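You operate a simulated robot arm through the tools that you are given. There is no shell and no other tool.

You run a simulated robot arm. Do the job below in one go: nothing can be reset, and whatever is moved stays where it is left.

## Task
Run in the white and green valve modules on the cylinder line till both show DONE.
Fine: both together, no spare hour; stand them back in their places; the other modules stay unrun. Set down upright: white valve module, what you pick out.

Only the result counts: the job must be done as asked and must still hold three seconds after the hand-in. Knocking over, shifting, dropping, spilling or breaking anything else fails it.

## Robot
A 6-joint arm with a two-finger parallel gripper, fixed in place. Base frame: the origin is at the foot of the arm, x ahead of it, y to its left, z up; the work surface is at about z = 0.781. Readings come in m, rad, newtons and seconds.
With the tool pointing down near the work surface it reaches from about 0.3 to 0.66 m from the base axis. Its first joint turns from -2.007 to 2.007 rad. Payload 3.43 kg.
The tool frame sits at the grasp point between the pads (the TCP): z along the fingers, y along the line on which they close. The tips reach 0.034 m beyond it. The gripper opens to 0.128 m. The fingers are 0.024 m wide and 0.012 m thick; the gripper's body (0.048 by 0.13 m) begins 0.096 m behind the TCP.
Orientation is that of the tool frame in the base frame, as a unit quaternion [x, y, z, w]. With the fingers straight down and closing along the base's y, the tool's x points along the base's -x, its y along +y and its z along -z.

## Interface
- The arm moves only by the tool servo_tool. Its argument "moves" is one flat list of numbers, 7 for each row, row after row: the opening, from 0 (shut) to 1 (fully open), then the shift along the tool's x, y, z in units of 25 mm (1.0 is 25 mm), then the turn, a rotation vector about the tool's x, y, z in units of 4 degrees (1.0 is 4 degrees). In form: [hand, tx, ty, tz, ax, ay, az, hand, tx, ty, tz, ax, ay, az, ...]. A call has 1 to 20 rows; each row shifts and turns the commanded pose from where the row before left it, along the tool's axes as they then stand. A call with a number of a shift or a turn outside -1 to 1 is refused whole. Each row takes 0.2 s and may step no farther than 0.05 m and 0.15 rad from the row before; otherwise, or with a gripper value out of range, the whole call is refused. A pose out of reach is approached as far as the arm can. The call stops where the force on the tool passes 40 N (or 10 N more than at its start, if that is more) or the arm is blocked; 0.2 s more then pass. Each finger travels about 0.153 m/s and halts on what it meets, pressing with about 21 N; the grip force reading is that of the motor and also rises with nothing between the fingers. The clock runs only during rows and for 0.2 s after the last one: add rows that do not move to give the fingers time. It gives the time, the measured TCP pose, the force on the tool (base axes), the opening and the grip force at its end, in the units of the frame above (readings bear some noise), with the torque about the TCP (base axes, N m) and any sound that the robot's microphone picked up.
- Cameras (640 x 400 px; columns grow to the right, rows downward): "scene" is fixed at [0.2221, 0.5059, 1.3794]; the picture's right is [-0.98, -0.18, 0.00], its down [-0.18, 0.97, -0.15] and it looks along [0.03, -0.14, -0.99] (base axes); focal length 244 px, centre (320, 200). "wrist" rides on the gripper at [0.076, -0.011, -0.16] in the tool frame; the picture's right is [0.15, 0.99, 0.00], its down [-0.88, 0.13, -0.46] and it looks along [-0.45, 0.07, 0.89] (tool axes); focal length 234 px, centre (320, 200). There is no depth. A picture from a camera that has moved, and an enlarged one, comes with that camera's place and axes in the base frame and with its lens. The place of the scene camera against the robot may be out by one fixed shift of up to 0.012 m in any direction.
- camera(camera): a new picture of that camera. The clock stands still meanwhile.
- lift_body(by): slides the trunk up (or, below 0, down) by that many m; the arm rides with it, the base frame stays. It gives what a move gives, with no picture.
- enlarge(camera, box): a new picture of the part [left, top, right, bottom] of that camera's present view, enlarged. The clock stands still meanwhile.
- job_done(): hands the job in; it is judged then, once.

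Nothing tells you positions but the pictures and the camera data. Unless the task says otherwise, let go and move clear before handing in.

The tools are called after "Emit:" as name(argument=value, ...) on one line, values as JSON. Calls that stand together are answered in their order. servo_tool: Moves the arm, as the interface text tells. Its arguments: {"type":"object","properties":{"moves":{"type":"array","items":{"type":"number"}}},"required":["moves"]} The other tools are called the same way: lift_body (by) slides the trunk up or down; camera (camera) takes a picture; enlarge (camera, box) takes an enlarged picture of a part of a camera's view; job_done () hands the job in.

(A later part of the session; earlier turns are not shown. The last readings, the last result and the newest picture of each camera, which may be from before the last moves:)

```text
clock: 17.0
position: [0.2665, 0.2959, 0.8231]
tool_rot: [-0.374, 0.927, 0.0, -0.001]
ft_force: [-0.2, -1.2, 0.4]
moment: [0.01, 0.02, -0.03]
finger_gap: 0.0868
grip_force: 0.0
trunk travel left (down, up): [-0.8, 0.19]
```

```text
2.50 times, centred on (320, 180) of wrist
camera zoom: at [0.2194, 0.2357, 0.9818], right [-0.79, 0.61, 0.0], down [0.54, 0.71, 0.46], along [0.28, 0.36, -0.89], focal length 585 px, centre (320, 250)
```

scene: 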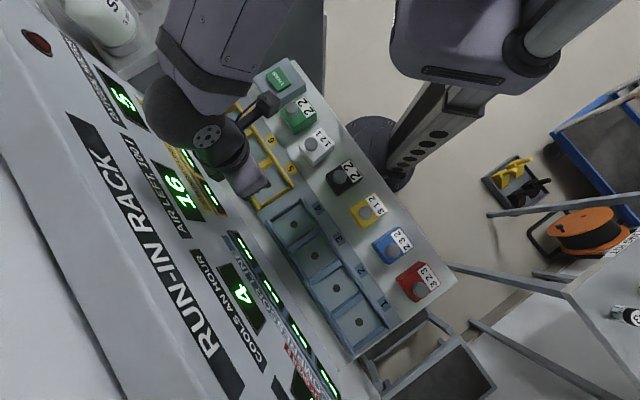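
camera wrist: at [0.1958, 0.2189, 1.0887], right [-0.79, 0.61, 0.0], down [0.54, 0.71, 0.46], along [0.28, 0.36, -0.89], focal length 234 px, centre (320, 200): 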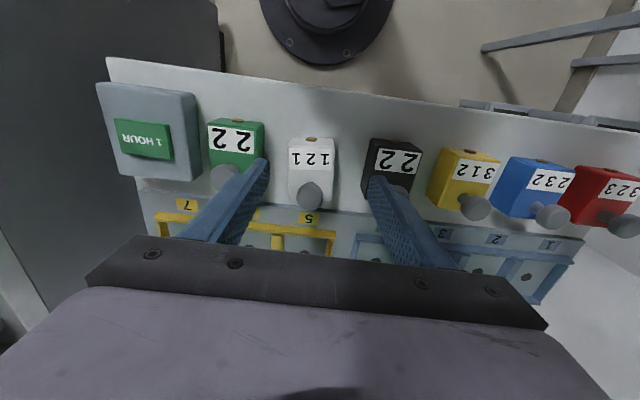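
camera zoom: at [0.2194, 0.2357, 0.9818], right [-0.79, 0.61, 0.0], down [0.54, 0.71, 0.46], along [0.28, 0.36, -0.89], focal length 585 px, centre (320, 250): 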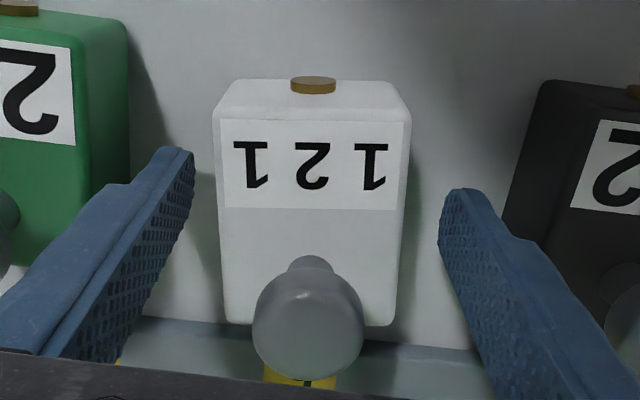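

The fingers are deep on both sides of the body. Closing now, without lifting.

Emit:
servo_tool(moves=[0, 0, 0, 0, 0, 0, 0, 0, 0, 0, 0, 0, 0, 0, 0, 0, 0, 0, 0, 0, 0])

Emit:
enlarge(camera="wrist", box=[220, 100, 420, 260])

Emit:
servo_tool(moves=[0, 0, 0, -0.1, 0, 0, 0, 0, 0, 0, -0.1, 0, 0, 0, 0, 0, 0, 0, 0, 0, 0])

Emit:
enlarge(camera="wrist", box=[220, 100, 420, 260])

```text
clock: 17.8
position: [0.268, 0.2962, 0.8228]
tool_rot: [-0.374, 0.927, 0.0, 0.0]
ft_force: [0.4, -0.4, 0.8]
moment: [-0.03, -0.05, -0.04]
finger_gap: 0.0554
grip_force: 21.2
trunk travel left (down, up): [-0.8, 0.19]
```

```text
2.50 times, centred on (320, 180) of wrist
camera zoom: at [0.2195, 0.2356, 0.9819], right [-0.79, 0.61, 0.0], down [0.54, 0.71, 0.46], along [0.28, 0.36, -0.89], focal length 585 px, centre (320, 250)
```

zoom: 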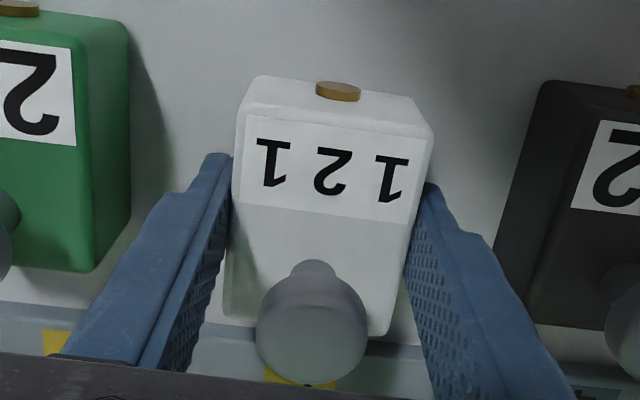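

```text
clock: 18.6
position: [0.2662, 0.297, 0.8282]
tool_rot: [-0.374, 0.927, 0.0, 0.0]
ft_force: [-0.8, 0.4, -2.0]
moment: [0.0, 0.0, 0.04]
finger_gap: 0.0559
grip_force: 21.6
trunk travel left (down, up): [-0.8, 0.19]
```

```text
2.50 times, centred on (320, 180) of wrist
camera zoom: at [0.2198, 0.2357, 0.9875], right [-0.79, 0.61, 0.0], down [0.54, 0.71, 0.46], along [0.28, 0.36, -0.89], focal length 585 px, centre (320, 250)
```

zoom: 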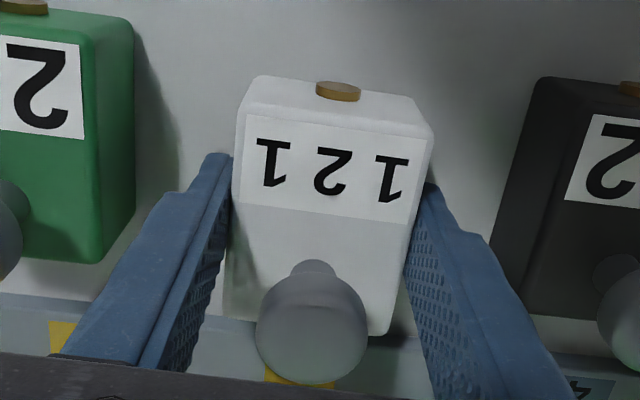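

The deep grip straightened the module and holds it; it weighs only about 2 N. I'll carry it back to its original spot and set it down, then check against the first picture before choosing a better grip height for the bays.

Emit:
servo_tool(moves=[0, 0.15, -0.01, 0, 0, 0, 0, 0, 0.15, -0.01, 0, 0, 0, 0, 0, 0.148, -0.01, 0, 0, 0, 0, 0, 0, 0, 0.1, 0, 0, 0, 0, 0, 0, 0.1, 0, 0, 0, 0, 0, 0, 0, 0, 0, 0])

Emit:
servo_tool(moves=[0.55, 0, 0, 0, 0, 0, 0, 0.55, 0, 0, 0, 0, 0, 0, 0.55, 0, 0, 0, 0, 0, 0])

Emit:
enlarge(camera="wrist", box=[220, 100, 420, 260])

Emit:
enlarge(camera="scene", box=[290, 115, 354, 179])

```text
clock: 20.0
position: [0.2593, 0.288, 0.8246]
tool_rot: [-0.375, 0.927, 0.0, 0.001]
ft_force: [0.0, -0.2, -4.3]
moment: [-0.02, 0.01, 0.0]
finger_gap: 0.0558
grip_force: 21.3
trunk travel left (down, up): [-0.8, 0.19]
```

```text
clock: 20.8
position: [0.259, 0.2879, 0.8237]
tool_rot: [-0.374, 0.927, 0.001, 0.0]
ft_force: [-0.2, 0.3, 0.4]
moment: [0.0, 0.03, 0.02]
finger_gap: 0.0702
grip_force: 0.0
trunk travel left (down, up): [-0.8, 0.19]
```

```text
2.50 times, centred on (320, 180) of wrist
camera zoom: at [0.2124, 0.2276, 0.9835], right [-0.79, 0.61, 0.0], down [0.54, 0.71, 0.46], along [0.28, 0.36, -0.89], focal length 585 px, centre (320, 250)
```

zoom: 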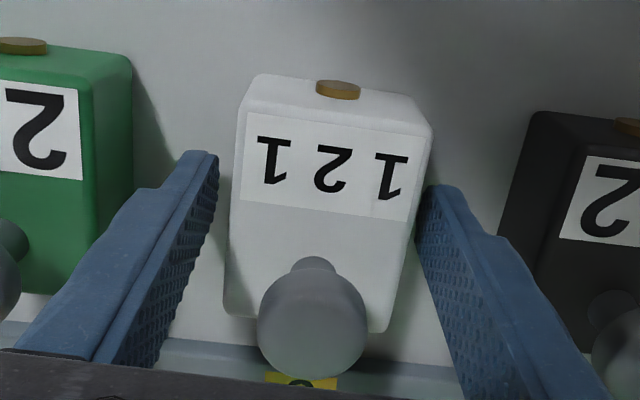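

```text
6.25 times, centred on (322, 147) of scene
camera zoom: at [0.2221, 0.5059, 1.3794], right [-0.98, -0.18, 0.0], down [-0.18, 0.97, -0.15], along [0.03, -0.14, -0.99], focal length 1522 px, centre (308, 531)
```

zoom: 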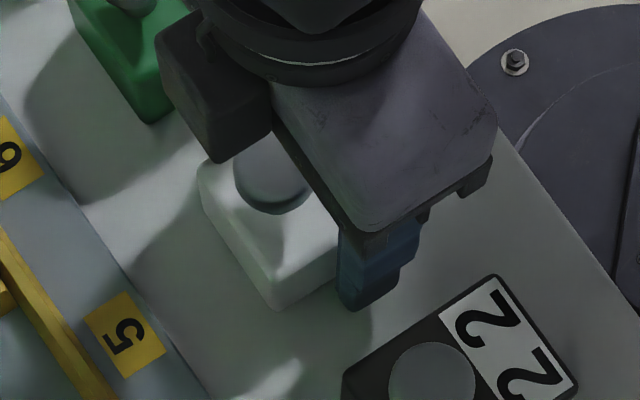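

White is back on its original spot (its corners match the first picture). Next I'll look at the bay walls up close to pick the grip height.

Emit:
servo_tool(moves=[0.55, 0, 0, -1, 0, 0, 0, 0.55, 0, 0, -1, 0, 0, 0, 0.55, 0, 0, -1, 0, 0, 0, 0.55, 0, 0, -1, 0, 0, 0, 0.8, -1, 0, -0.2, 0, 0, 0, 1, -1, 0, 0, 0, 0, 0, 1, -1, 0, 0, 0, 0, 0, 1, -1, 0, 0, 0, 0, 0, 1, -1, 0, 0.5, 0, 0, 0, 1, -1, 0, 0.9, 0, 0, 0, 1, 0, 0, 0.9, 0, 0, 0, 1, 0, 0, 0, 0, 0, 0])

Emit:
camera(camera="wrist")

Emit:
enlarge(camera="wrist", box=[230, 60, 410, 220])

```text
clock: 23.4
position: [0.3661, 0.3901, 0.8698]
tool_rot: [-0.374, 0.927, 0.0, 0.0]
ft_force: [-0.1, 0.4, -0.8]
moment: [-0.01, 0.0, -0.02]
finger_gap: 0.1278
grip_force: 0.0
trunk travel left (down, up): [-0.8, 0.19]
```

```text
taken
camera wrist: at [0.3194, 0.3305, 1.0297], right [-0.79, 0.61, 0.0], down [0.54, 0.71, 0.46], along [0.28, 0.36, -0.89], focal length 234 px, centre (320, 200)
```

wrist: 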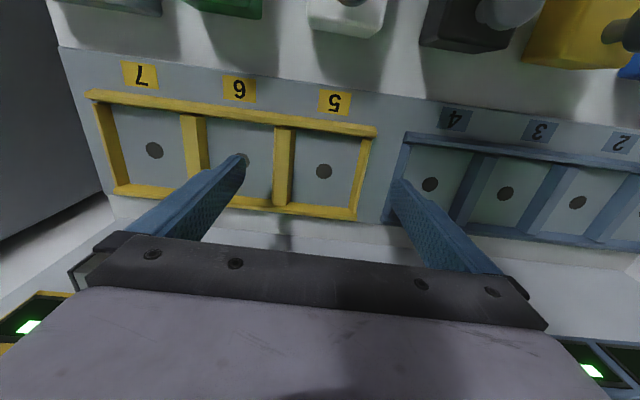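

```text
2.50 times, centred on (320, 140) of wrist
camera zoom: at [0.3194, 0.3305, 1.0297], right [-0.79, 0.61, 0.0], down [0.54, 0.71, 0.46], along [0.28, 0.36, -0.89], focal length 585 px, centre (320, 350)
```

zoom: 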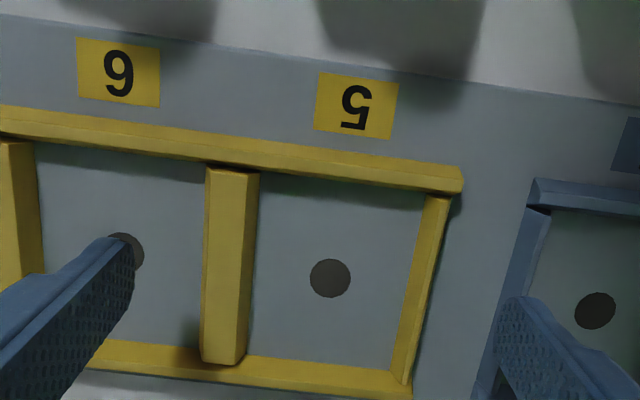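

The bay walls are low and bay 5's hole is 161 mm outward and 7 mm along the row from white's home. I'll return to white and grip a little deeper than the first time, tips about 12 mm above its base, then lift in small stages.

Emit:
servo_tool(moves=[0.8, 0, 0, -0.9, 0, 0, 0, 0.66, 0.5, 0, -0.9, 0, 0, 0, 0.66, 1, 0, -0.5, 0, 0, 0, 0.66, 1, 0, 0, 0, 0, 0, 0.66, 1, 0, 0, 0, 0, 0, 0.66, 1, 0, 0, 0, 0, 0, 0.66, 1, 0, 0, 0, 0, 0, 0.66, 0.5, 0, 0, 0, 0, 0, 0.66, 0, 0, 0.8, 0, 0, 0, 0.66, 0, 0, 0.9, 0, 0, 0, 0.66, 0, 0, 0.9, 0, 0, 0, 0.66, 0, 0, 0.9, 0, 0, 0, 0.66, 0, 0, 0.5, 0, 0, 0, 0.66, 0, 0, 0, 0, 0, 0])

Emit:
enlarge(camera="wrist", box=[220, 100, 420, 260])

```text
clock: 26.4
position: [0.2598, 0.2866, 0.829]
tool_rot: [-0.375, 0.927, 0.0, 0.0]
ft_force: [0.7, -0.4, -0.8]
moment: [0.02, -0.03, 0.04]
finger_gap: 0.0843
grip_force: 0.2
trunk travel left (down, up): [-0.8, 0.19]
```

```text
2.50 times, centred on (320, 180) of wrist
camera zoom: at [0.212, 0.2271, 0.9884], right [-0.79, 0.61, 0.0], down [0.54, 0.71, 0.46], along [0.28, 0.36, -0.89], focal length 585 px, centre (320, 250)
```

zoom: 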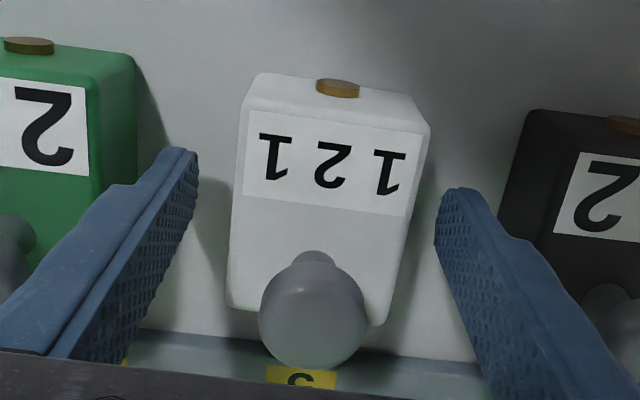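

In position with tips about 12–13 mm above the base. I'll close, lift 5 mm gently and look.

Emit:
servo_tool(moves=[0, 0, 0, 0, 0, 0, 0, 0, 0, 0, 0, 0, 0, 0, 0, 0, 0, 0, 0, 0, 0])

Emit:
enlarge(camera="wrist", box=[220, 100, 420, 260])

Emit:
servo_tool(moves=[0, 0, 0, -0.1, 0, 0, 0, 0, 0, 0, -0.2, 0, 0, 0, 0, 0, 0, -0.2, 0, 0, 0, 0, 0, 0, 0, 0, 0, 0])

Emit:
enlarge(camera="wrist", box=[220, 100, 420, 260])

```text
clock: 27.2
position: [0.2582, 0.2875, 0.8291]
tool_rot: [-0.374, 0.927, 0.0, 0.0]
ft_force: [0.1, -0.3, -0.6]
moment: [0.02, 0.04, -0.03]
finger_gap: 0.0557
grip_force: 20.6
trunk travel left (down, up): [-0.8, 0.19]
```

```text
2.50 times, centred on (320, 180) of wrist
camera zoom: at [0.2121, 0.2272, 0.9885], right [-0.79, 0.61, 0.0], down [0.54, 0.71, 0.46], along [0.28, 0.36, -0.89], focal length 585 px, centre (320, 250)
```

zoom: 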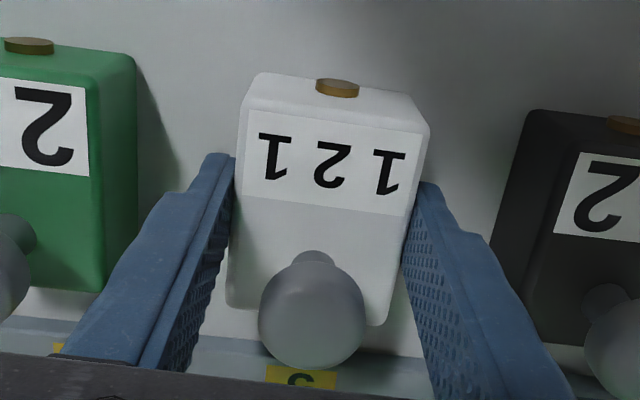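

```text
clock: 28.2
position: [0.2591, 0.2885, 0.8415]
tool_rot: [-0.374, 0.927, 0.001, 0.0]
ft_force: [0.0, 0.8, -3.1]
moment: [0.02, -0.01, 0.04]
finger_gap: 0.0557
grip_force: 21.0
trunk travel left (down, up): [-0.8, 0.19]
```

```text
2.50 times, centred on (320, 180) of wrist
camera zoom: at [0.2126, 0.2276, 1.0018], right [-0.79, 0.61, 0.0], down [0.54, 0.71, 0.46], along [0.28, 0.36, -0.89], focal length 585 px, centre (320, 250)
```

zoom: 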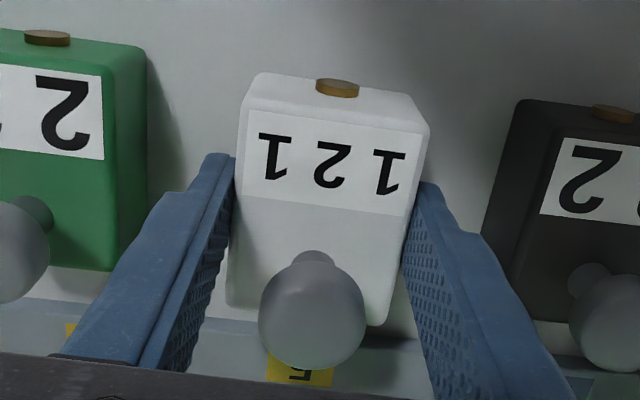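

It holds without any slip. I'll lift 20 mm more and carry it outward gently, with a check halfway.

Emit:
servo_tool(moves=[0, 0, 0, -0.2, 0, 0, 0, 0, 0, 0, -0.3, 0, 0, 0, 0, 0, 0, -0.3, 0, 0, 0, 0, -0.1, 0, 0, 0, 0, 0, 0, -0.3, 0, 0, 0, 0, 0, 0, -0.4, 0, 0, 0, 0, 0, 0, -0.4, 0, 0, 0, 0, 0, 0, -0.4, 0, 0, 0, 0, 0, 0, -0.4, 0, 0, 0, 0, 0, 0, -0.2, 0, 0, 0, 0, 0])

Emit:
enlarge(camera="wrist", box=[220, 100, 420, 260])

```text
clock: 30.4
position: [0.2998, 0.326, 0.8622]
tool_rot: [-0.375, 0.927, 0.0, -0.001]
ft_force: [-0.3, 0.1, -2.4]
moment: [0.0, -0.03, -0.01]
finger_gap: 0.0557
grip_force: 20.8
trunk travel left (down, up): [-0.8, 0.19]
```

```text
2.50 times, centred on (320, 180) of wrist
camera zoom: at [0.2524, 0.2662, 1.0202], right [-0.79, 0.61, 0.0], down [0.54, 0.71, 0.45], along [0.28, 0.36, -0.89], focal length 585 px, centre (320, 250)
```

zoom: 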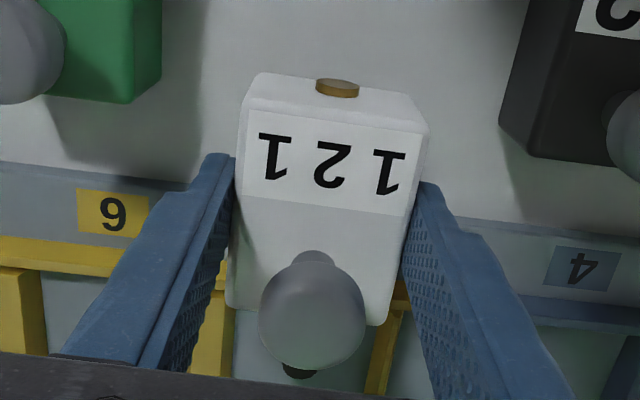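

No slip. I'll carry on to directly above bay 5.

Emit:
servo_tool(moves=[0, -0.24, 0.02, 0, 0, 0, 0, 0, -0.4, 0.03, 0, 0, 0, 0, 0, -0.4, 0.03, 0, 0, 0, 0, 0, -0.4, 0.03, 0, 0, 0, 0, 0, -0.4, 0.03, 0, 0, 0, 0, 0, -0.4, 0.03, 0, 0, 0, 0, 0, -0.4, 0.03, 0, 0, 0, 0, 0, -0.4, 0.03, 0, 0, 0, 0, 0, -0.4, 0.03, 0, 0, 0, 0, 0, -0.4, 0.02, 0, 0, 0, 0, 0, -0.2, 0, 0, 0, 0, 0, 0, -0.2, 0, 0, 0, 0, 0, 0, 0, 0, 0, 0, 0, 0])

Emit:
enlarge(camera="wrist", box=[220, 100, 420, 260])

Emit:
enlarge(camera="scene", box=[220, 120, 320, 220])

```text
clock: 33.2
position: [0.369, 0.4042, 0.8607]
tool_rot: [-0.374, 0.927, 0.001, 0.0]
ft_force: [0.5, 0.4, -2.5]
moment: [0.02, 0.0, 0.03]
finger_gap: 0.0555
grip_force: 21.2
trunk travel left (down, up): [-0.8, 0.19]
```

```text
2.50 times, centred on (320, 180) of wrist
camera zoom: at [0.3224, 0.3442, 1.0204], right [-0.79, 0.61, 0.0], down [0.54, 0.71, 0.46], along [0.28, 0.36, -0.89], focal length 585 px, centre (320, 250)
```

zoom: 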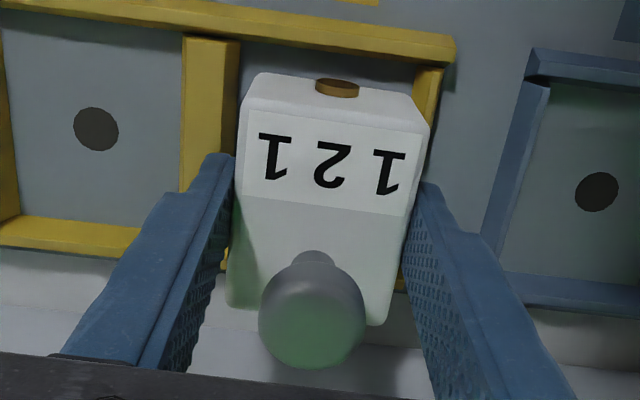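

```text
4.00 times, centred on (270, 170) of scene
camera zoom: at [0.2221, 0.5059, 1.3794], right [-0.98, -0.18, 0.0], down [-0.18, 0.97, -0.15], along [0.03, -0.14, -0.99], focal length 974 px, centre (520, 320)
```

zoom: 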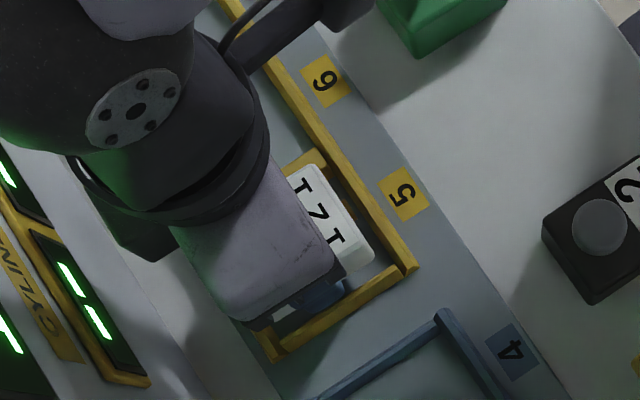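

Module is centred between bay 5's walls. I'll lower it gently until the load comes off.

Emit:
servo_tool(moves=[0, 0, 0, 0.2, 0, 0, 0, 0, 0, 0, 0.3, 0, 0, 0, 0, 0, 0, 0.2, 0, 0, 0, 0, 0, 0, 0.1, 0, 0, 0, 0, 0, 0, 0, 0, 0, 0])

Emit:
servo_tool(moves=[0, 0, 0, 0.08, 0, 0, 0, 0, 0, 0, 0.04, 0, 0, 0, 0, 0, 0, 0, 0, 0, 0])

Emit:
enlarge(camera="wrist", box=[220, 100, 420, 260])

Emit:
enlarge(camera="scene", box=[220, 120, 320, 220])

```text
clock: 34.4
position: [0.3708, 0.405, 0.8421]
tool_rot: [-0.374, 0.927, 0.0, 0.0]
ft_force: [0.6, -1.1, -3.4]
moment: [-0.02, -0.01, 0.02]
finger_gap: 0.056
grip_force: 21.4
trunk travel left (down, up): [-0.8, 0.19]
```

```text
clock: 35.2
position: [0.3705, 0.4053, 0.8398]
tool_rot: [-0.375, 0.927, 0.001, 0.002]
ft_force: [1.3, -0.5, 15.6]
moment: [-0.18, 0.08, 0.01]
finger_gap: 0.0559
grip_force: 20.6
trunk travel left (down, up): [-0.8, 0.19]
```

```text
2.50 times, centred on (320, 180) of wrist
camera zoom: at [0.323, 0.3442, 0.9998], right [-0.79, 0.61, 0.0], down [0.54, 0.7, 0.46], along [0.28, 0.36, -0.89], focal length 585 px, centre (320, 250)
```

zoom: 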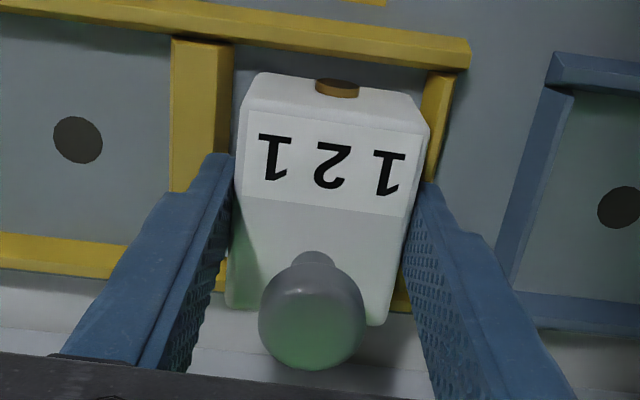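

```text
4.00 times, centred on (270, 170) of scene
camera zoom: at [0.2221, 0.5059, 1.3794], right [-0.98, -0.18, 0.0], down [-0.18, 0.97, -0.15], along [0.03, -0.14, -0.99], focal length 974 px, centre (520, 320)
```

zoom: 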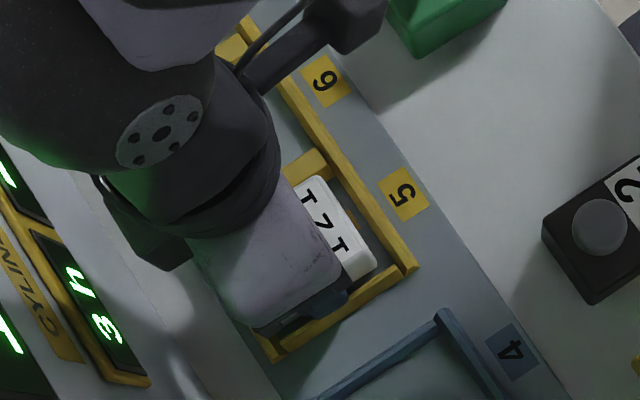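

Contact at 15 N, and the bay 5 display has changed, so it recognises the module. I'll ease off, open, rise and check.

Emit:
servo_tool(moves=[0, 0, 0, -0.04, 0, 0, 0, 0.58, 0, 0, 0, 0, 0, 0, 0.58, 0, 0, 0, 0, 0, 0, 0.58, 0, 0, 0, 0, 0, 0])

Emit:
enlarge(camera="wrist", box=[220, 100, 420, 260])

Emit:
servo_tool(moves=[0.58, 0, 0, -0.4, 0, 0, 0, 0.58, 0, 0, -0.8, 0, 0, 0, 0.58, 0, 0, -1, 0, 0, 0, 0.58, 0, 0, -1, 0, 0, 0, 0.58, 0, 0, -1, 0, 0, 0, 0.58, 0, 0, 0, 0, 0, 0])

Emit:
enlarge(camera="wrist", box=[220, 60, 420, 220])

Emit:
camera(camera="scene")

```text
clock: 36.2
position: [0.3683, 0.4047, 0.8397]
tool_rot: [-0.375, 0.927, 0.0, 0.0]
ft_force: [-1.1, -1.6, 3.8]
moment: [-0.18, -0.08, -0.09]
finger_gap: 0.0746
grip_force: 0.2
trunk travel left (down, up): [-0.8, 0.19]
```

```text
2.50 times, centred on (320, 180) of wrist
camera zoom: at [0.322, 0.3443, 0.9985], right [-0.79, 0.61, 0.0], down [0.54, 0.71, 0.45], along [0.28, 0.36, -0.89], focal length 585 px, centre (320, 250)
```

zoom: 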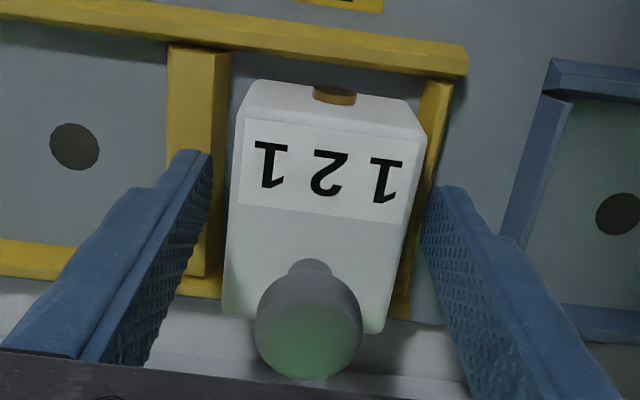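

```text
clock: 37.6
position: [0.369, 0.4019, 0.9447]
tool_rot: [-0.374, 0.927, 0.0, 0.0]
ft_force: [0.6, -0.2, 0.1]
moment: [0.02, -0.03, 0.0]
finger_gap: 0.0743
grip_force: 0.0
trunk travel left (down, up): [-0.8, 0.19]
```

```text
2.50 times, centred on (320, 140) of wrist
camera zoom: at [0.3225, 0.3432, 1.1039], right [-0.79, 0.61, 0.0], down [0.54, 0.71, 0.46], along [0.28, 0.36, -0.89], focal length 585 px, centre (320, 350)
```

zoom: 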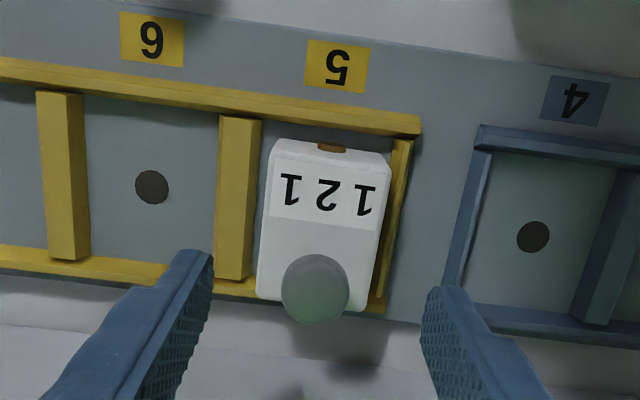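

```text
taken
```

scene: 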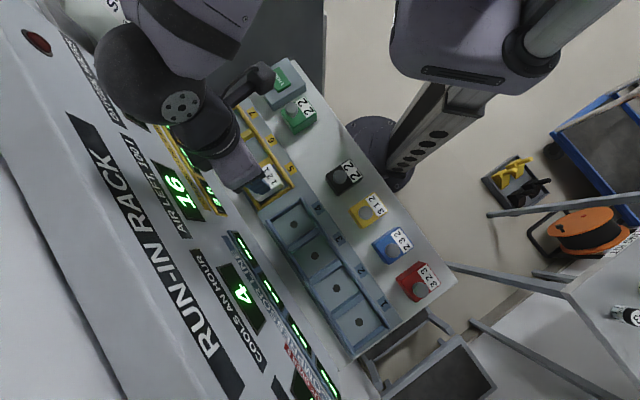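

White sits properly in bay 5. Now I'll move over the green module for alignment.

Emit:
servo_tool(moves=[0.68, 0.92, -0.577, 0, 0, 0, 0, 0.68, 0.92, -0.577, 0, 0, 0, 0, 0.68, 0.92, -0.577, 0, 0, 0, 0, 0.68, 0.92, -0.577, 0, 0, 0, 0, 0.68, 0.92, -0.577, 0, 0, 0, 0, 0.68, 0.92, -0.577, 0.4, 0, 0, 0, 0.68, 0.92, -0.578, 0.4, 0, 0, 0, 0.68, 0, 0, 0, 0, 0, 0])

Emit:
camera(camera="wrist")

Emit:
enlarge(camera="wrist", box=[220, 60, 420, 220])

Emit:
enlarge(camera="scene", box=[130, 80, 310, 240])

```text
clock: 39.4
position: [0.3249, 0.2203, 0.9246]
tool_rot: [-0.375, 0.927, 0.0, 0.0]
ft_force: [-0.6, 0.2, 0.2]
moment: [0.03, 0.01, -0.02]
finger_gap: 0.0865
grip_force: 0.0
trunk travel left (down, up): [-0.8, 0.19]
```

```text
taken
camera wrist: at [0.2779, 0.1603, 1.0838], right [-0.79, 0.61, 0.0], down [0.54, 0.71, 0.46], along [0.28, 0.36, -0.89], focal length 234 px, centre (320, 200)
```

wrist: 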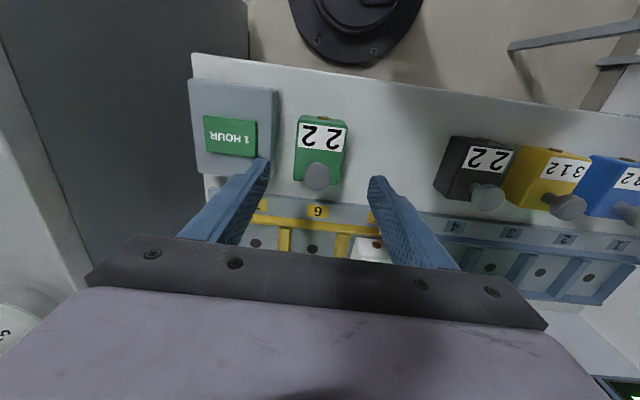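

```text
2.50 times, centred on (320, 140) of wrist
camera zoom: at [0.2779, 0.1603, 1.0838], right [-0.79, 0.61, 0.0], down [0.54, 0.71, 0.46], along [0.28, 0.36, -0.89], focal length 585 px, centre (320, 350)
```

zoom: 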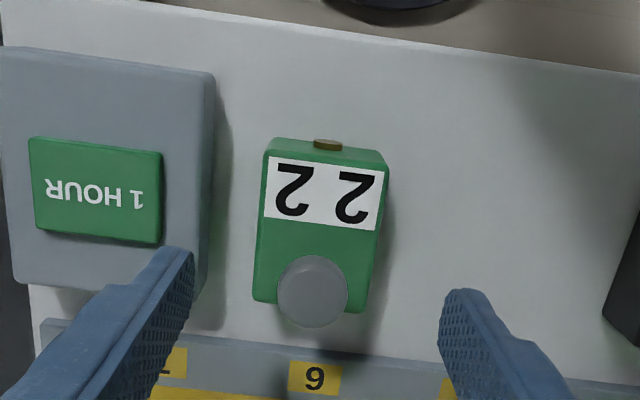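

```text
2.50 times, centred on (220, 160) of scene
camera zoom: at [0.2221, 0.5059, 1.3794], right [-0.98, -0.18, 0.0], down [-0.18, 0.97, -0.15], along [0.03, -0.14, -0.99], focal length 609 px, centre (570, 300)
```

zoom: 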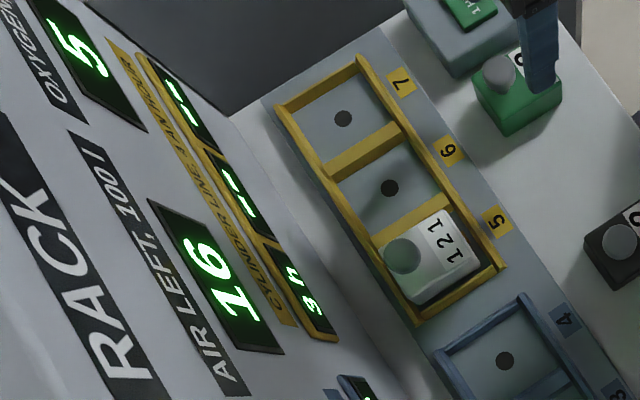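

Bay 5 reads "3 h". Green is nearly centred under the tool; the button block is only 31 mm from it, so I'll use a narrower opening (72 mm) and descend.

Emit:
servo_tool(moves=[0.56, -0.04, -0.044, 0.6, 0, 0, 0, 0.56, 0, 0, 0.8, 0, 0, 0, 0.56, 0, 0, 0.8, 0, 0, 0, 0.56, 0, 0, 0.4, 0, 0, 0, 0.56, 0, 0, 0, 0, 0, 0])

Emit:
camera(camera="wrist")

Emit:
enlarge(camera="wrist", box=[220, 100, 420, 260])

```text
clock: 40.6
position: [0.3252, 0.2196, 0.8611]
tool_rot: [-0.375, 0.927, 0.0, 0.001]
ft_force: [0.0, 0.0, -0.3]
moment: [0.01, -0.02, 0.01]
finger_gap: 0.0715
grip_force: 0.1
trunk travel left (down, up): [-0.8, 0.19]
```

```text
taken
camera wrist: at [0.2785, 0.1597, 1.0196], right [-0.79, 0.61, 0.0], down [0.54, 0.71, 0.46], along [0.28, 0.36, -0.89], focal length 234 px, centre (320, 200)
```

wrist: 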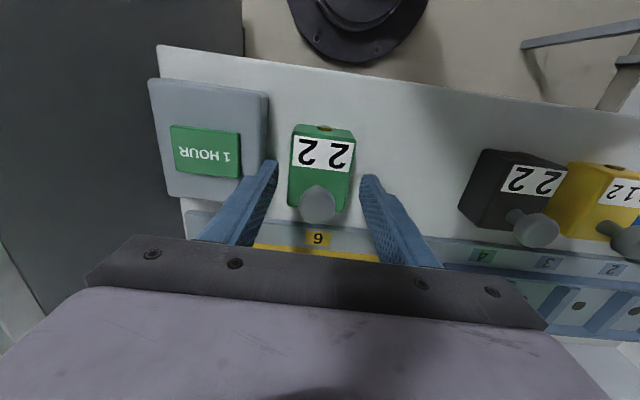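

```text
2.50 times, centred on (320, 180) of wrist
camera zoom: at [0.2785, 0.1597, 1.0196], right [-0.79, 0.61, 0.0], down [0.54, 0.71, 0.46], along [0.28, 0.36, -0.89], focal length 585 px, centre (320, 250)
```

zoom: 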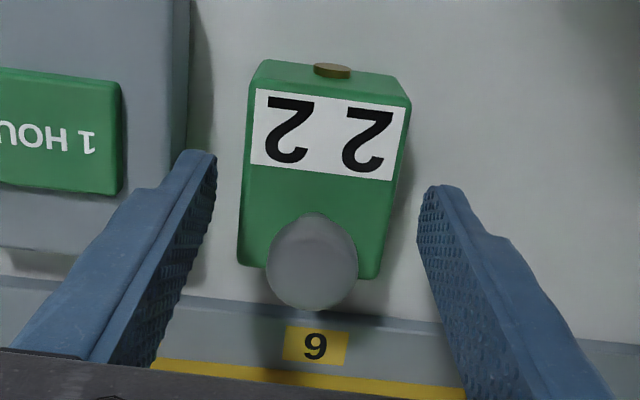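

Clear on both sides. Going down the last 32 mm, then closing and test-lifting.

Emit:
servo_tool(moves=[0.56, 0, 0, 0.5, 0, 0, 0, 0.56, 0, 0, 0.5, 0, 0, 0, 0.56, 0, 0, 0.28, 0, 0, 0, 0.56, 0, 0, 0, 0, 0, 0])

Emit:
enlarge(camera="wrist", box=[220, 100, 420, 260])

Emit:
servo_tool(moves=[0, 0, 0, 0, 0, 0, 0, 0, 0, 0, 0, 0, 0, 0, 0, 0, 0, 0, 0, 0, 0])

Emit:
enlarge(camera="wrist", box=[220, 100, 420, 260])

```text
clock: 41.6
position: [0.3255, 0.2208, 0.8272]
tool_rot: [-0.374, 0.927, 0.0, 0.0]
ft_force: [-0.3, 0.2, 1.0]
moment: [0.0, -0.04, -0.04]
finger_gap: 0.072
grip_force: 0.0
trunk travel left (down, up): [-0.8, 0.19]
```

```text
2.50 times, centred on (320, 180) of wrist
camera zoom: at [0.2788, 0.1607, 0.9868], right [-0.79, 0.61, 0.0], down [0.54, 0.71, 0.46], along [0.28, 0.36, -0.89], focal length 585 px, centre (320, 250)
```

zoom: 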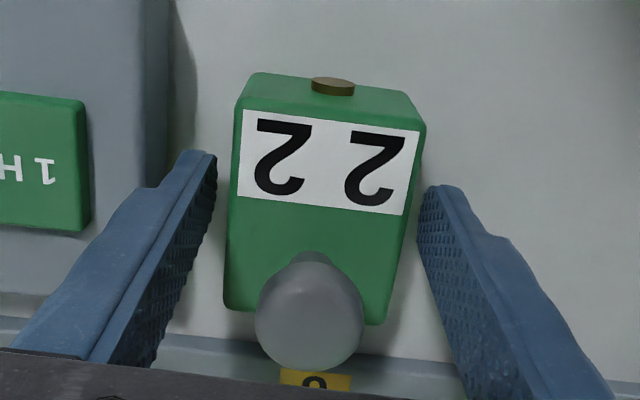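

```text
clock: 42.4
position: [0.3255, 0.2196, 0.8276]
tool_rot: [-0.375, 0.927, -0.001, 0.0]
ft_force: [-0.1, -0.3, 0.4]
moment: [0.05, -0.09, 0.0]
finger_gap: 0.0558
grip_force: 21.5
trunk travel left (down, up): [-0.8, 0.19]
```

```text
2.50 times, centred on (320, 180) of wrist
camera zoom: at [0.2788, 0.1607, 0.9869], right [-0.79, 0.61, 0.0], down [0.54, 0.71, 0.46], along [0.28, 0.36, -0.89], focal length 585 px, centre (320, 250)
```

zoom: 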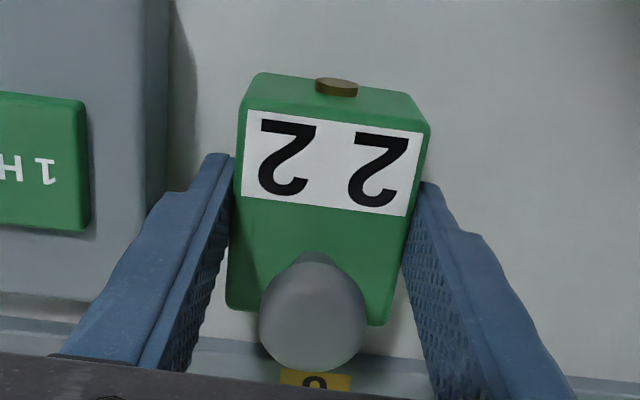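

Green is gripped and squared. I'll lift 32 mm gently, and check it.

Emit:
servo_tool(moves=[0, 0, 0, -0.1, 0, 0, 0, 0, 0, 0, -0.2, 0, 0, 0, 0, 0, 0, -0.3, 0, 0, 0, 0, 0, 0, -0.3, 0, 0, 0, 0, 0, 0, -0.3, 0, 0, 0, 0, 0, 0, -0.2, 0, 0, 0, 0, 0, 0, 0, 0, 0, 0])

Emit:
enlarge(camera="wrist", box=[220, 100, 420, 260])

```text
clock: 44.0
position: [0.3256, 0.2197, 0.8626]
tool_rot: [-0.374, 0.927, 0.0, 0.0]
ft_force: [0.4, 0.1, -3.5]
moment: [0.03, -0.03, -0.01]
finger_gap: 0.0558
grip_force: 20.7
trunk travel left (down, up): [-0.8, 0.19]
```

```text
2.50 times, centred on (320, 180) of wrist
camera zoom: at [0.2791, 0.1593, 1.022], right [-0.79, 0.61, 0.0], down [0.54, 0.71, 0.46], along [0.28, 0.36, -0.89], focal length 585 px, centre (320, 250)
```

zoom: 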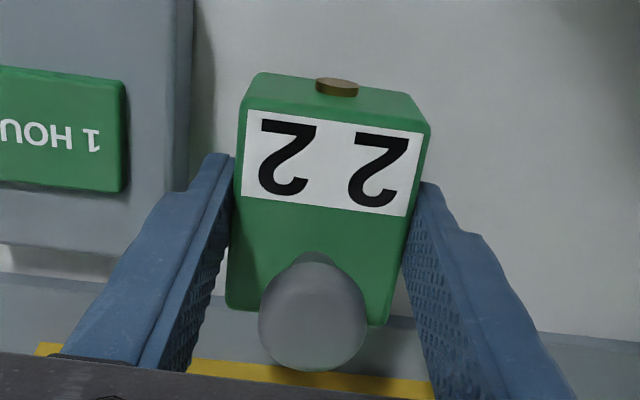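

Green is held without slip. I'll carry it outward to bay 6, next to white.

Emit:
servo_tool(moves=[0, -0.2, 0.03, 0, 0, 0, 0, 0, -0.4, 0.035, 0, 0, 0, 0, 0, -0.4, 0.035, 0, 0, 0, 0, 0, -0.4, 0.035, 0, 0, 0, 0, 0, -0.4, 0.035, 0, 0, 0, 0, 0, -0.4, 0.035, 0, 0, 0, 0, 0, -0.4, 0.035, 0, 0, 0, 0, 0, -0.4, 0.035, 0, 0, 0, 0, 0, -0.4, 0.035, 0, 0, 0, 0, 0, -0.4, 0.035, 0, 0, 0, 0, 0, -0.4, 0.035, 0, 0, 0, 0, 0, -0.4, 0.035, 0, 0, 0, 0, 0, -0.4, 0.035, 0, 0, 0, 0, 0, -0.4, 0.035, 0, 0, 0, 0, 0, -0.4, 0.035, 0, 0, 0, 0, 0, -0.4, 0.036, 0, 0, 0, 0, 0, -0.216, 0, 0, 0, 0, 0, 0, 0, 0, 0, 0, 0, 0])

Emit:
enlarge(camera="wrist", box=[220, 100, 420, 260])

Emit:
enlarge(camera="scene", box=[200, 90, 310, 220])

```text
clock: 47.8
position: [0.4308, 0.3407, 0.8631]
tool_rot: [-0.375, 0.927, -0.001, 0.0]
ft_force: [-1.1, 0.1, -3.2]
moment: [0.02, -0.04, 0.04]
finger_gap: 0.0557
grip_force: 20.8
trunk travel left (down, up): [-0.8, 0.19]
```

```text
2.50 times, centred on (320, 180) of wrist
camera zoom: at [0.3845, 0.2811, 1.0217], right [-0.79, 0.61, 0.0], down [0.54, 0.71, 0.46], along [0.28, 0.36, -0.89], focal length 585 px, centre (320, 250)
```

zoom: 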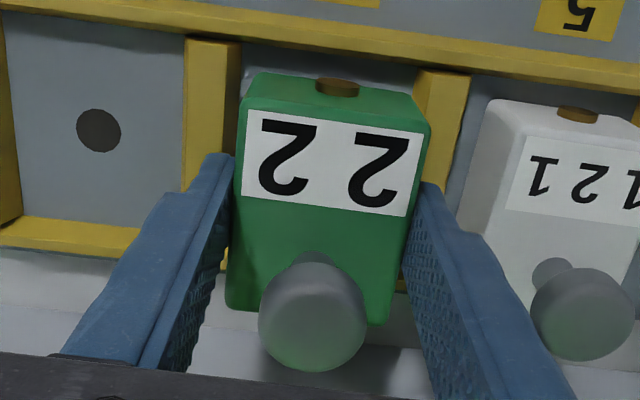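

```text
3.08 times, centred on (255, 155) of scene
camera zoom: at [0.2221, 0.5059, 1.3794], right [-0.98, -0.18, 0.0], down [-0.18, 0.97, -0.15], along [0.03, -0.14, -0.99], focal length 749 px, centre (520, 338)
```

zoom: 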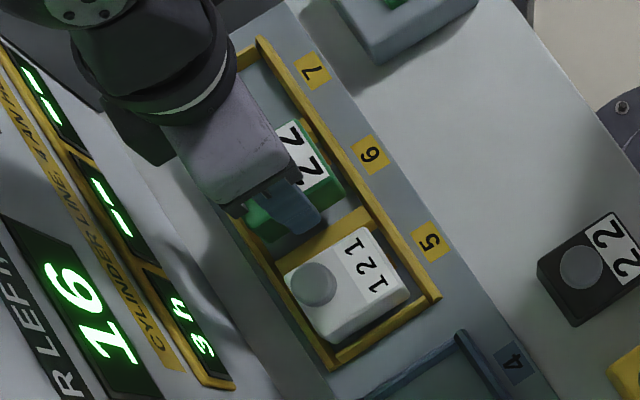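

Same alignment as with bay 5. I'll lower and release.

Emit:
servo_tool(moves=[0, 0, 0, 0.2, 0, 0, 0, 0, 0, 0, 0.3, 0, 0, 0, 0, 0, 0, 0.2, 0, 0, 0, 0, 0, 0, 0.12, 0, 0, 0, 0, 0, 0, 0, 0, 0, 0])

Emit:
servo_tool(moves=[0, 0, 0, 0.06, 0, 0, 0, 0, 0, 0, 0.04, 0, 0, 0, 0, 0, 0, 0, 0, 0, 0])

Emit:
enlarge(camera="scene", box=[200, 90, 310, 220])

```text
clock: 49.0
position: [0.4314, 0.342, 0.8416]
tool_rot: [-0.375, 0.927, 0.0, 0.0]
ft_force: [0.4, -0.1, -3.1]
moment: [0.01, 0.03, -0.02]
finger_gap: 0.056
grip_force: 20.6
trunk travel left (down, up): [-0.8, 0.19]
```

```text
clock: 49.8
position: [0.4312, 0.3425, 0.8406]
tool_rot: [-0.375, 0.927, -0.001, 0.0]
ft_force: [-0.3, -0.7, -2.2]
moment: [-0.01, 0.01, -0.03]
finger_gap: 0.0559
grip_force: 21.1
trunk travel left (down, up): [-0.8, 0.19]
```

```text
3.08 times, centred on (255, 155) of scene
camera zoom: at [0.2221, 0.5059, 1.3794], right [-0.98, -0.18, 0.0], down [-0.18, 0.97, -0.15], along [0.03, -0.14, -0.99], focal length 749 px, centre (520, 338)
```

zoom: 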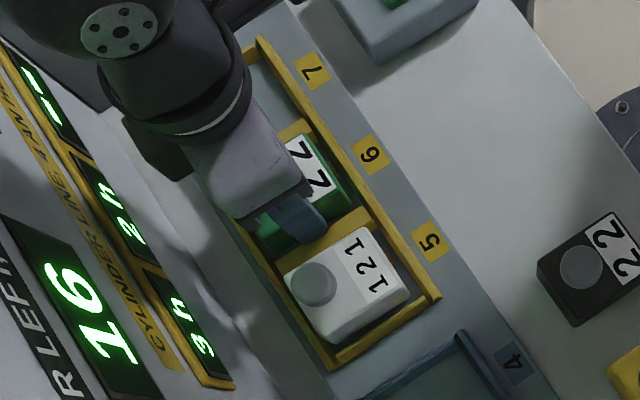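

Bay 6 already reads "2 h". It still hangs slightly, so I'll ease down another 1–2 mm, then open.

Emit:
servo_tool(moves=[0, 0, 0, 0.05, 0, 0, 0, 0, 0, 0, 0, 0, 0, 0])

```text
clock: 50.4
position: [0.4305, 0.3406, 0.8392]
tool_rot: [-0.374, 0.927, 0.002, 0.002]
ft_force: [-0.5, 0.0, 9.7]
moment: [-0.27, 0.33, -0.02]
finger_gap: 0.0556
grip_force: 21.0
trunk travel left (down, up): [-0.8, 0.19]
```

Light contact now (about 10 N). Opening and rising.

Emit:
servo_tool(moves=[0.56, 0, 0, 0, 0, 0, 0, 0.56, 0, 0, 0, 0, 0, 0, 0.56, 0, 0, 0, 0, 0, 0, 0.56, 0, 0, -0.2, 0, 0, 0, 0.56, 0, 0, -0.8, 0, 0, 0, 0.56, 0, 0, -1, 0, 0, 0, 0.56, 0, 0, -1, 0, 0, 0, 0.56, 0, 0, -1, 0, 0, 0, 0.56, 0, 0, 0, 0, 0, 0])

Emit:
camera(camera="wrist")

Emit:
enlarge(camera="scene", box=[200, 90, 310, 220])

```text
clock: 52.4
position: [0.4313, 0.3417, 0.936]
tool_rot: [-0.374, 0.927, 0.0, 0.0]
ft_force: [0.1, -0.9, -0.2]
moment: [-0.01, 0.02, 0.02]
finger_gap: 0.0719
grip_force: 0.0
trunk travel left (down, up): [-0.8, 0.19]
```

```text
taken
camera wrist: at [0.3846, 0.2821, 1.0963], right [-0.79, 0.61, 0.0], down [0.54, 0.71, 0.46], along [0.28, 0.36, -0.89], focal length 234 px, centre (320, 200)
```

wrist: 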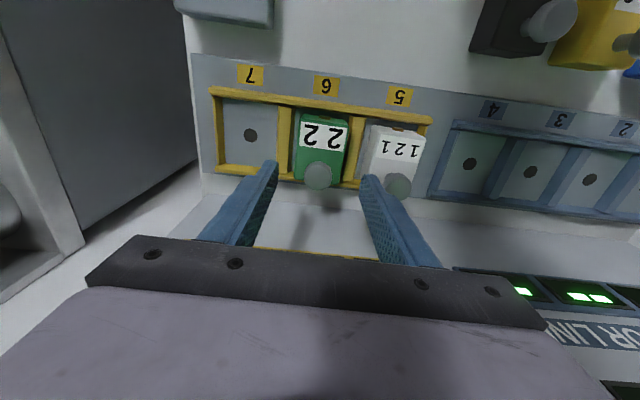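

```text
3.08 times, centred on (255, 155) of scene
camera zoom: at [0.2221, 0.5059, 1.3794], right [-0.98, -0.18, 0.0], down [-0.18, 0.97, -0.15], along [0.03, -0.14, -0.99], focal length 749 px, centre (520, 338)
```

zoom: 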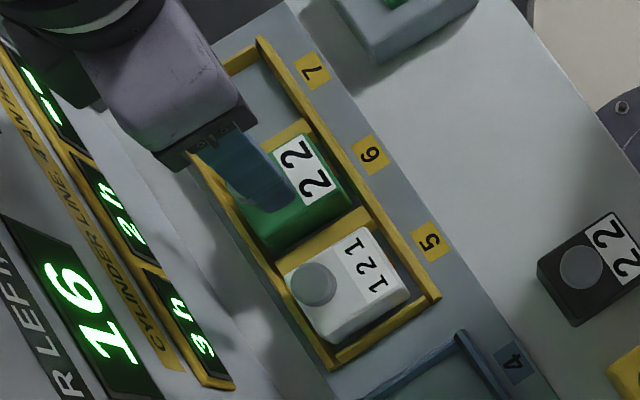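

Both bays are loaded ("3 h" and "2 h", air 16, oxygen 5). Next I'll close the fingers and go above the 1 HOUR button.

Emit:
servo_tool(moves=[0.56, 0.85, -0.545, 0, 0, 0, 0, 0.56, 0.85, -0.545, 0, 0, 0, 0, 0.3, 0.85, -0.545, 0, 0, 0, 0, 0, 0.85, -0.545, 0, 0, 0, 0, 0, 0.85, -0.545, 0, 0, 0, 0, 0, 0.85, -0.545, 0, 0, 0, 0, 0, 0.85, -0.545, 0, 0, 0, 0, 0, 0.85, -0.545, 0, 0, 0, 0, 0, 0, 0, 0, 0, 0, 0])

Emit:
camera(camera="wrist")

Emit:
enlarge(camera="wrist", box=[220, 60, 420, 220])

Emit:
enlarge(camera="scene", box=[240, 50, 340, 150])

```text
clock: 54.4
position: [0.3844, 0.1476, 0.9379]
tool_rot: [-0.375, 0.927, 0.0, 0.0]
ft_force: [-0.7, 0.2, 0.5]
moment: [-0.03, -0.01, 0.04]
finger_gap: 0.0
grip_force: 20.8
trunk travel left (down, up): [-0.8, 0.19]
```

```text
taken
camera wrist: at [0.338, 0.0875, 1.0977], right [-0.79, 0.61, 0.0], down [0.54, 0.71, 0.46], along [0.28, 0.36, -0.89], focal length 234 px, centre (320, 200)
```

wrist: 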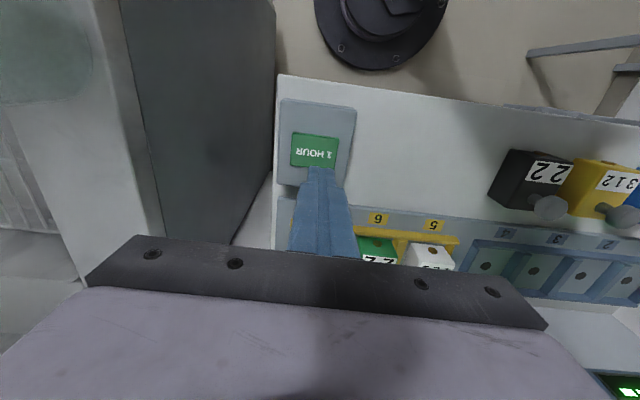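

```text
2.50 times, centred on (320, 140) of wrist
camera zoom: at [0.338, 0.0875, 1.0977], right [-0.79, 0.61, 0.0], down [0.54, 0.71, 0.46], along [0.28, 0.36, -0.89], focal length 585 px, centre (320, 350)
```

zoom: 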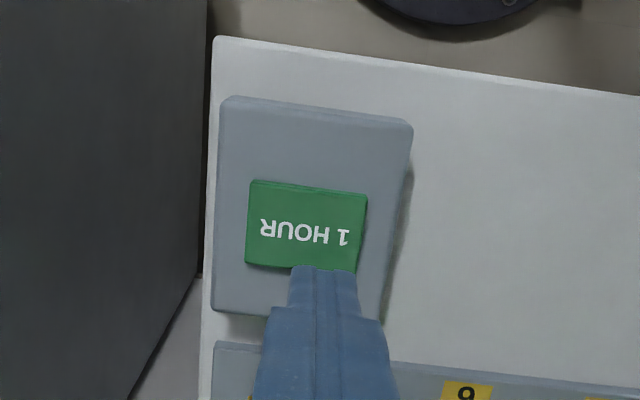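

```text
4.00 times, centred on (290, 100) of scene
camera zoom: at [0.2221, 0.5059, 1.3794], right [-0.98, -0.18, 0.0], down [-0.18, 0.97, -0.15], along [0.03, -0.14, -0.99], focal length 974 px, centre (440, 600)
```

zoom: 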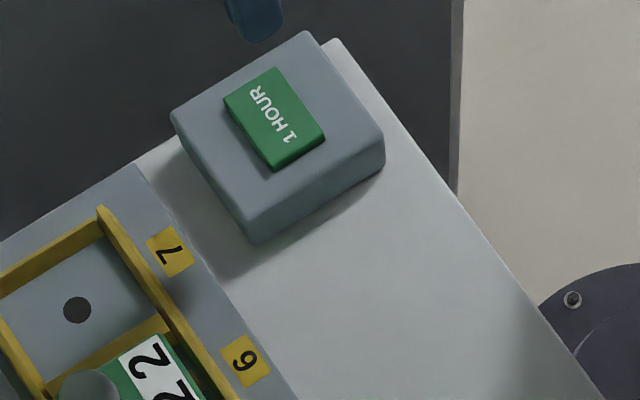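

The button is right below, 5 mm to the side. I'll shift and come down to just above it.

Emit:
servo_tool(moves=[0, 0.08, -0.22, 0.6, 0, 0, 0, 0, 0, 0, 0.8, 0, 0, 0, 0, 0, 0, 0.8, 0, 0, 0, 0, 0, 0, 0.3, 0, 0, 0, 0, 0, 0, 0, 0, 0, 0])

Emit:
enlarge(camera="wrist", box=[220, 100, 420, 260])

Emit:
enlarge(camera="scene", box=[240, 50, 340, 150])

```text
clock: 55.6
position: [0.3869, 0.1404, 0.876]
tool_rot: [-0.374, 0.927, -0.001, 0.0]
ft_force: [0.2, -0.2, 0.2]
moment: [0.01, -0.01, -0.01]
finger_gap: 0.0
grip_force: 21.4
trunk travel left (down, up): [-0.8, 0.19]
```

```text
2.50 times, centred on (320, 180) of wrist
camera zoom: at [0.3404, 0.0802, 1.035], right [-0.79, 0.61, 0.0], down [0.54, 0.71, 0.46], along [0.28, 0.36, -0.89], focal length 585 px, centre (320, 250)
```

zoom: 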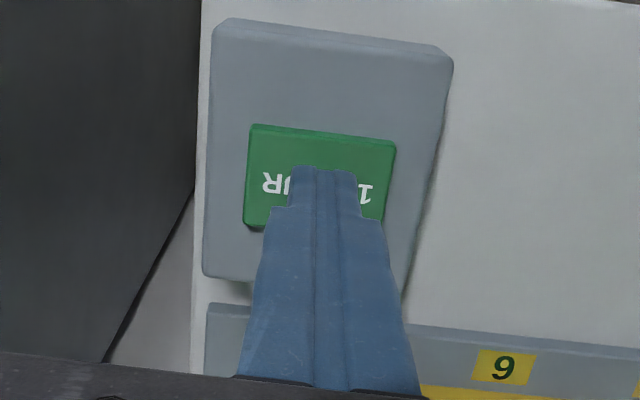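

```text
4.00 times, centred on (290, 100) of scene
camera zoom: at [0.2221, 0.5059, 1.3794], right [-0.98, -0.18, 0.0], down [-0.18, 0.97, -0.15], along [0.03, -0.14, -0.99], focal length 974 px, centre (440, 600)
```

zoom: 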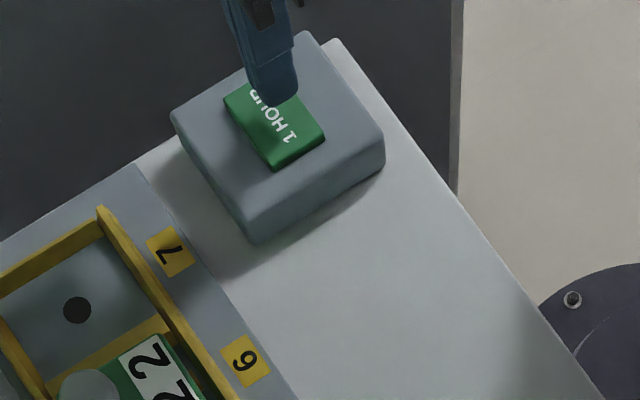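

The tips are above the button. Pressing down slowly in 1 mm steps.

Emit:
servo_tool(moves=[0, 0, 0, 0.04, 0, 0, 0, 0, 0, 0, 0.04, 0, 0, 0, 0, 0, 0, 0.04, 0, 0, 0, 0, 0, 0, 0.04, 0, 0, 0, 0, 0, 0, 0.04, 0, 0, 0, 0, 0, 0, 0.04, 0, 0, 0, 0, 0, 0, 0.04, 0, 0, 0, 0, 0, 0, 0.04, 0, 0, 0])

```text
clock: 57.4
position: [0.387, 0.1405, 0.867]
tool_rot: [-0.375, 0.927, 0.0, 0.0]
ft_force: [-0.8, 0.1, 0.1]
moment: [-0.01, -0.02, -0.01]
finger_gap: 0.0
grip_force: 21.4
trunk travel left (down, up): [-0.8, 0.19]
```

No contact yet; continuing in 1 mm steps.

Emit:
servo_tool(moves=[0, 0, 0, 0.04, 0, 0, 0, 0, 0, 0, 0.04, 0, 0, 0, 0, 0, 0, 0.04, 0, 0, 0, 0, 0, 0, 0.04, 0, 0, 0])

```text
clock: 58.4
position: [0.3869, 0.142, 0.8634]
tool_rot: [-0.375, 0.927, 0.0, 0.0]
ft_force: [-0.8, 0.1, -0.6]
moment: [0.02, 0.01, 0.01]
finger_gap: 0.0
grip_force: 21.0
trunk travel left (down, up): [-0.8, 0.19]
```

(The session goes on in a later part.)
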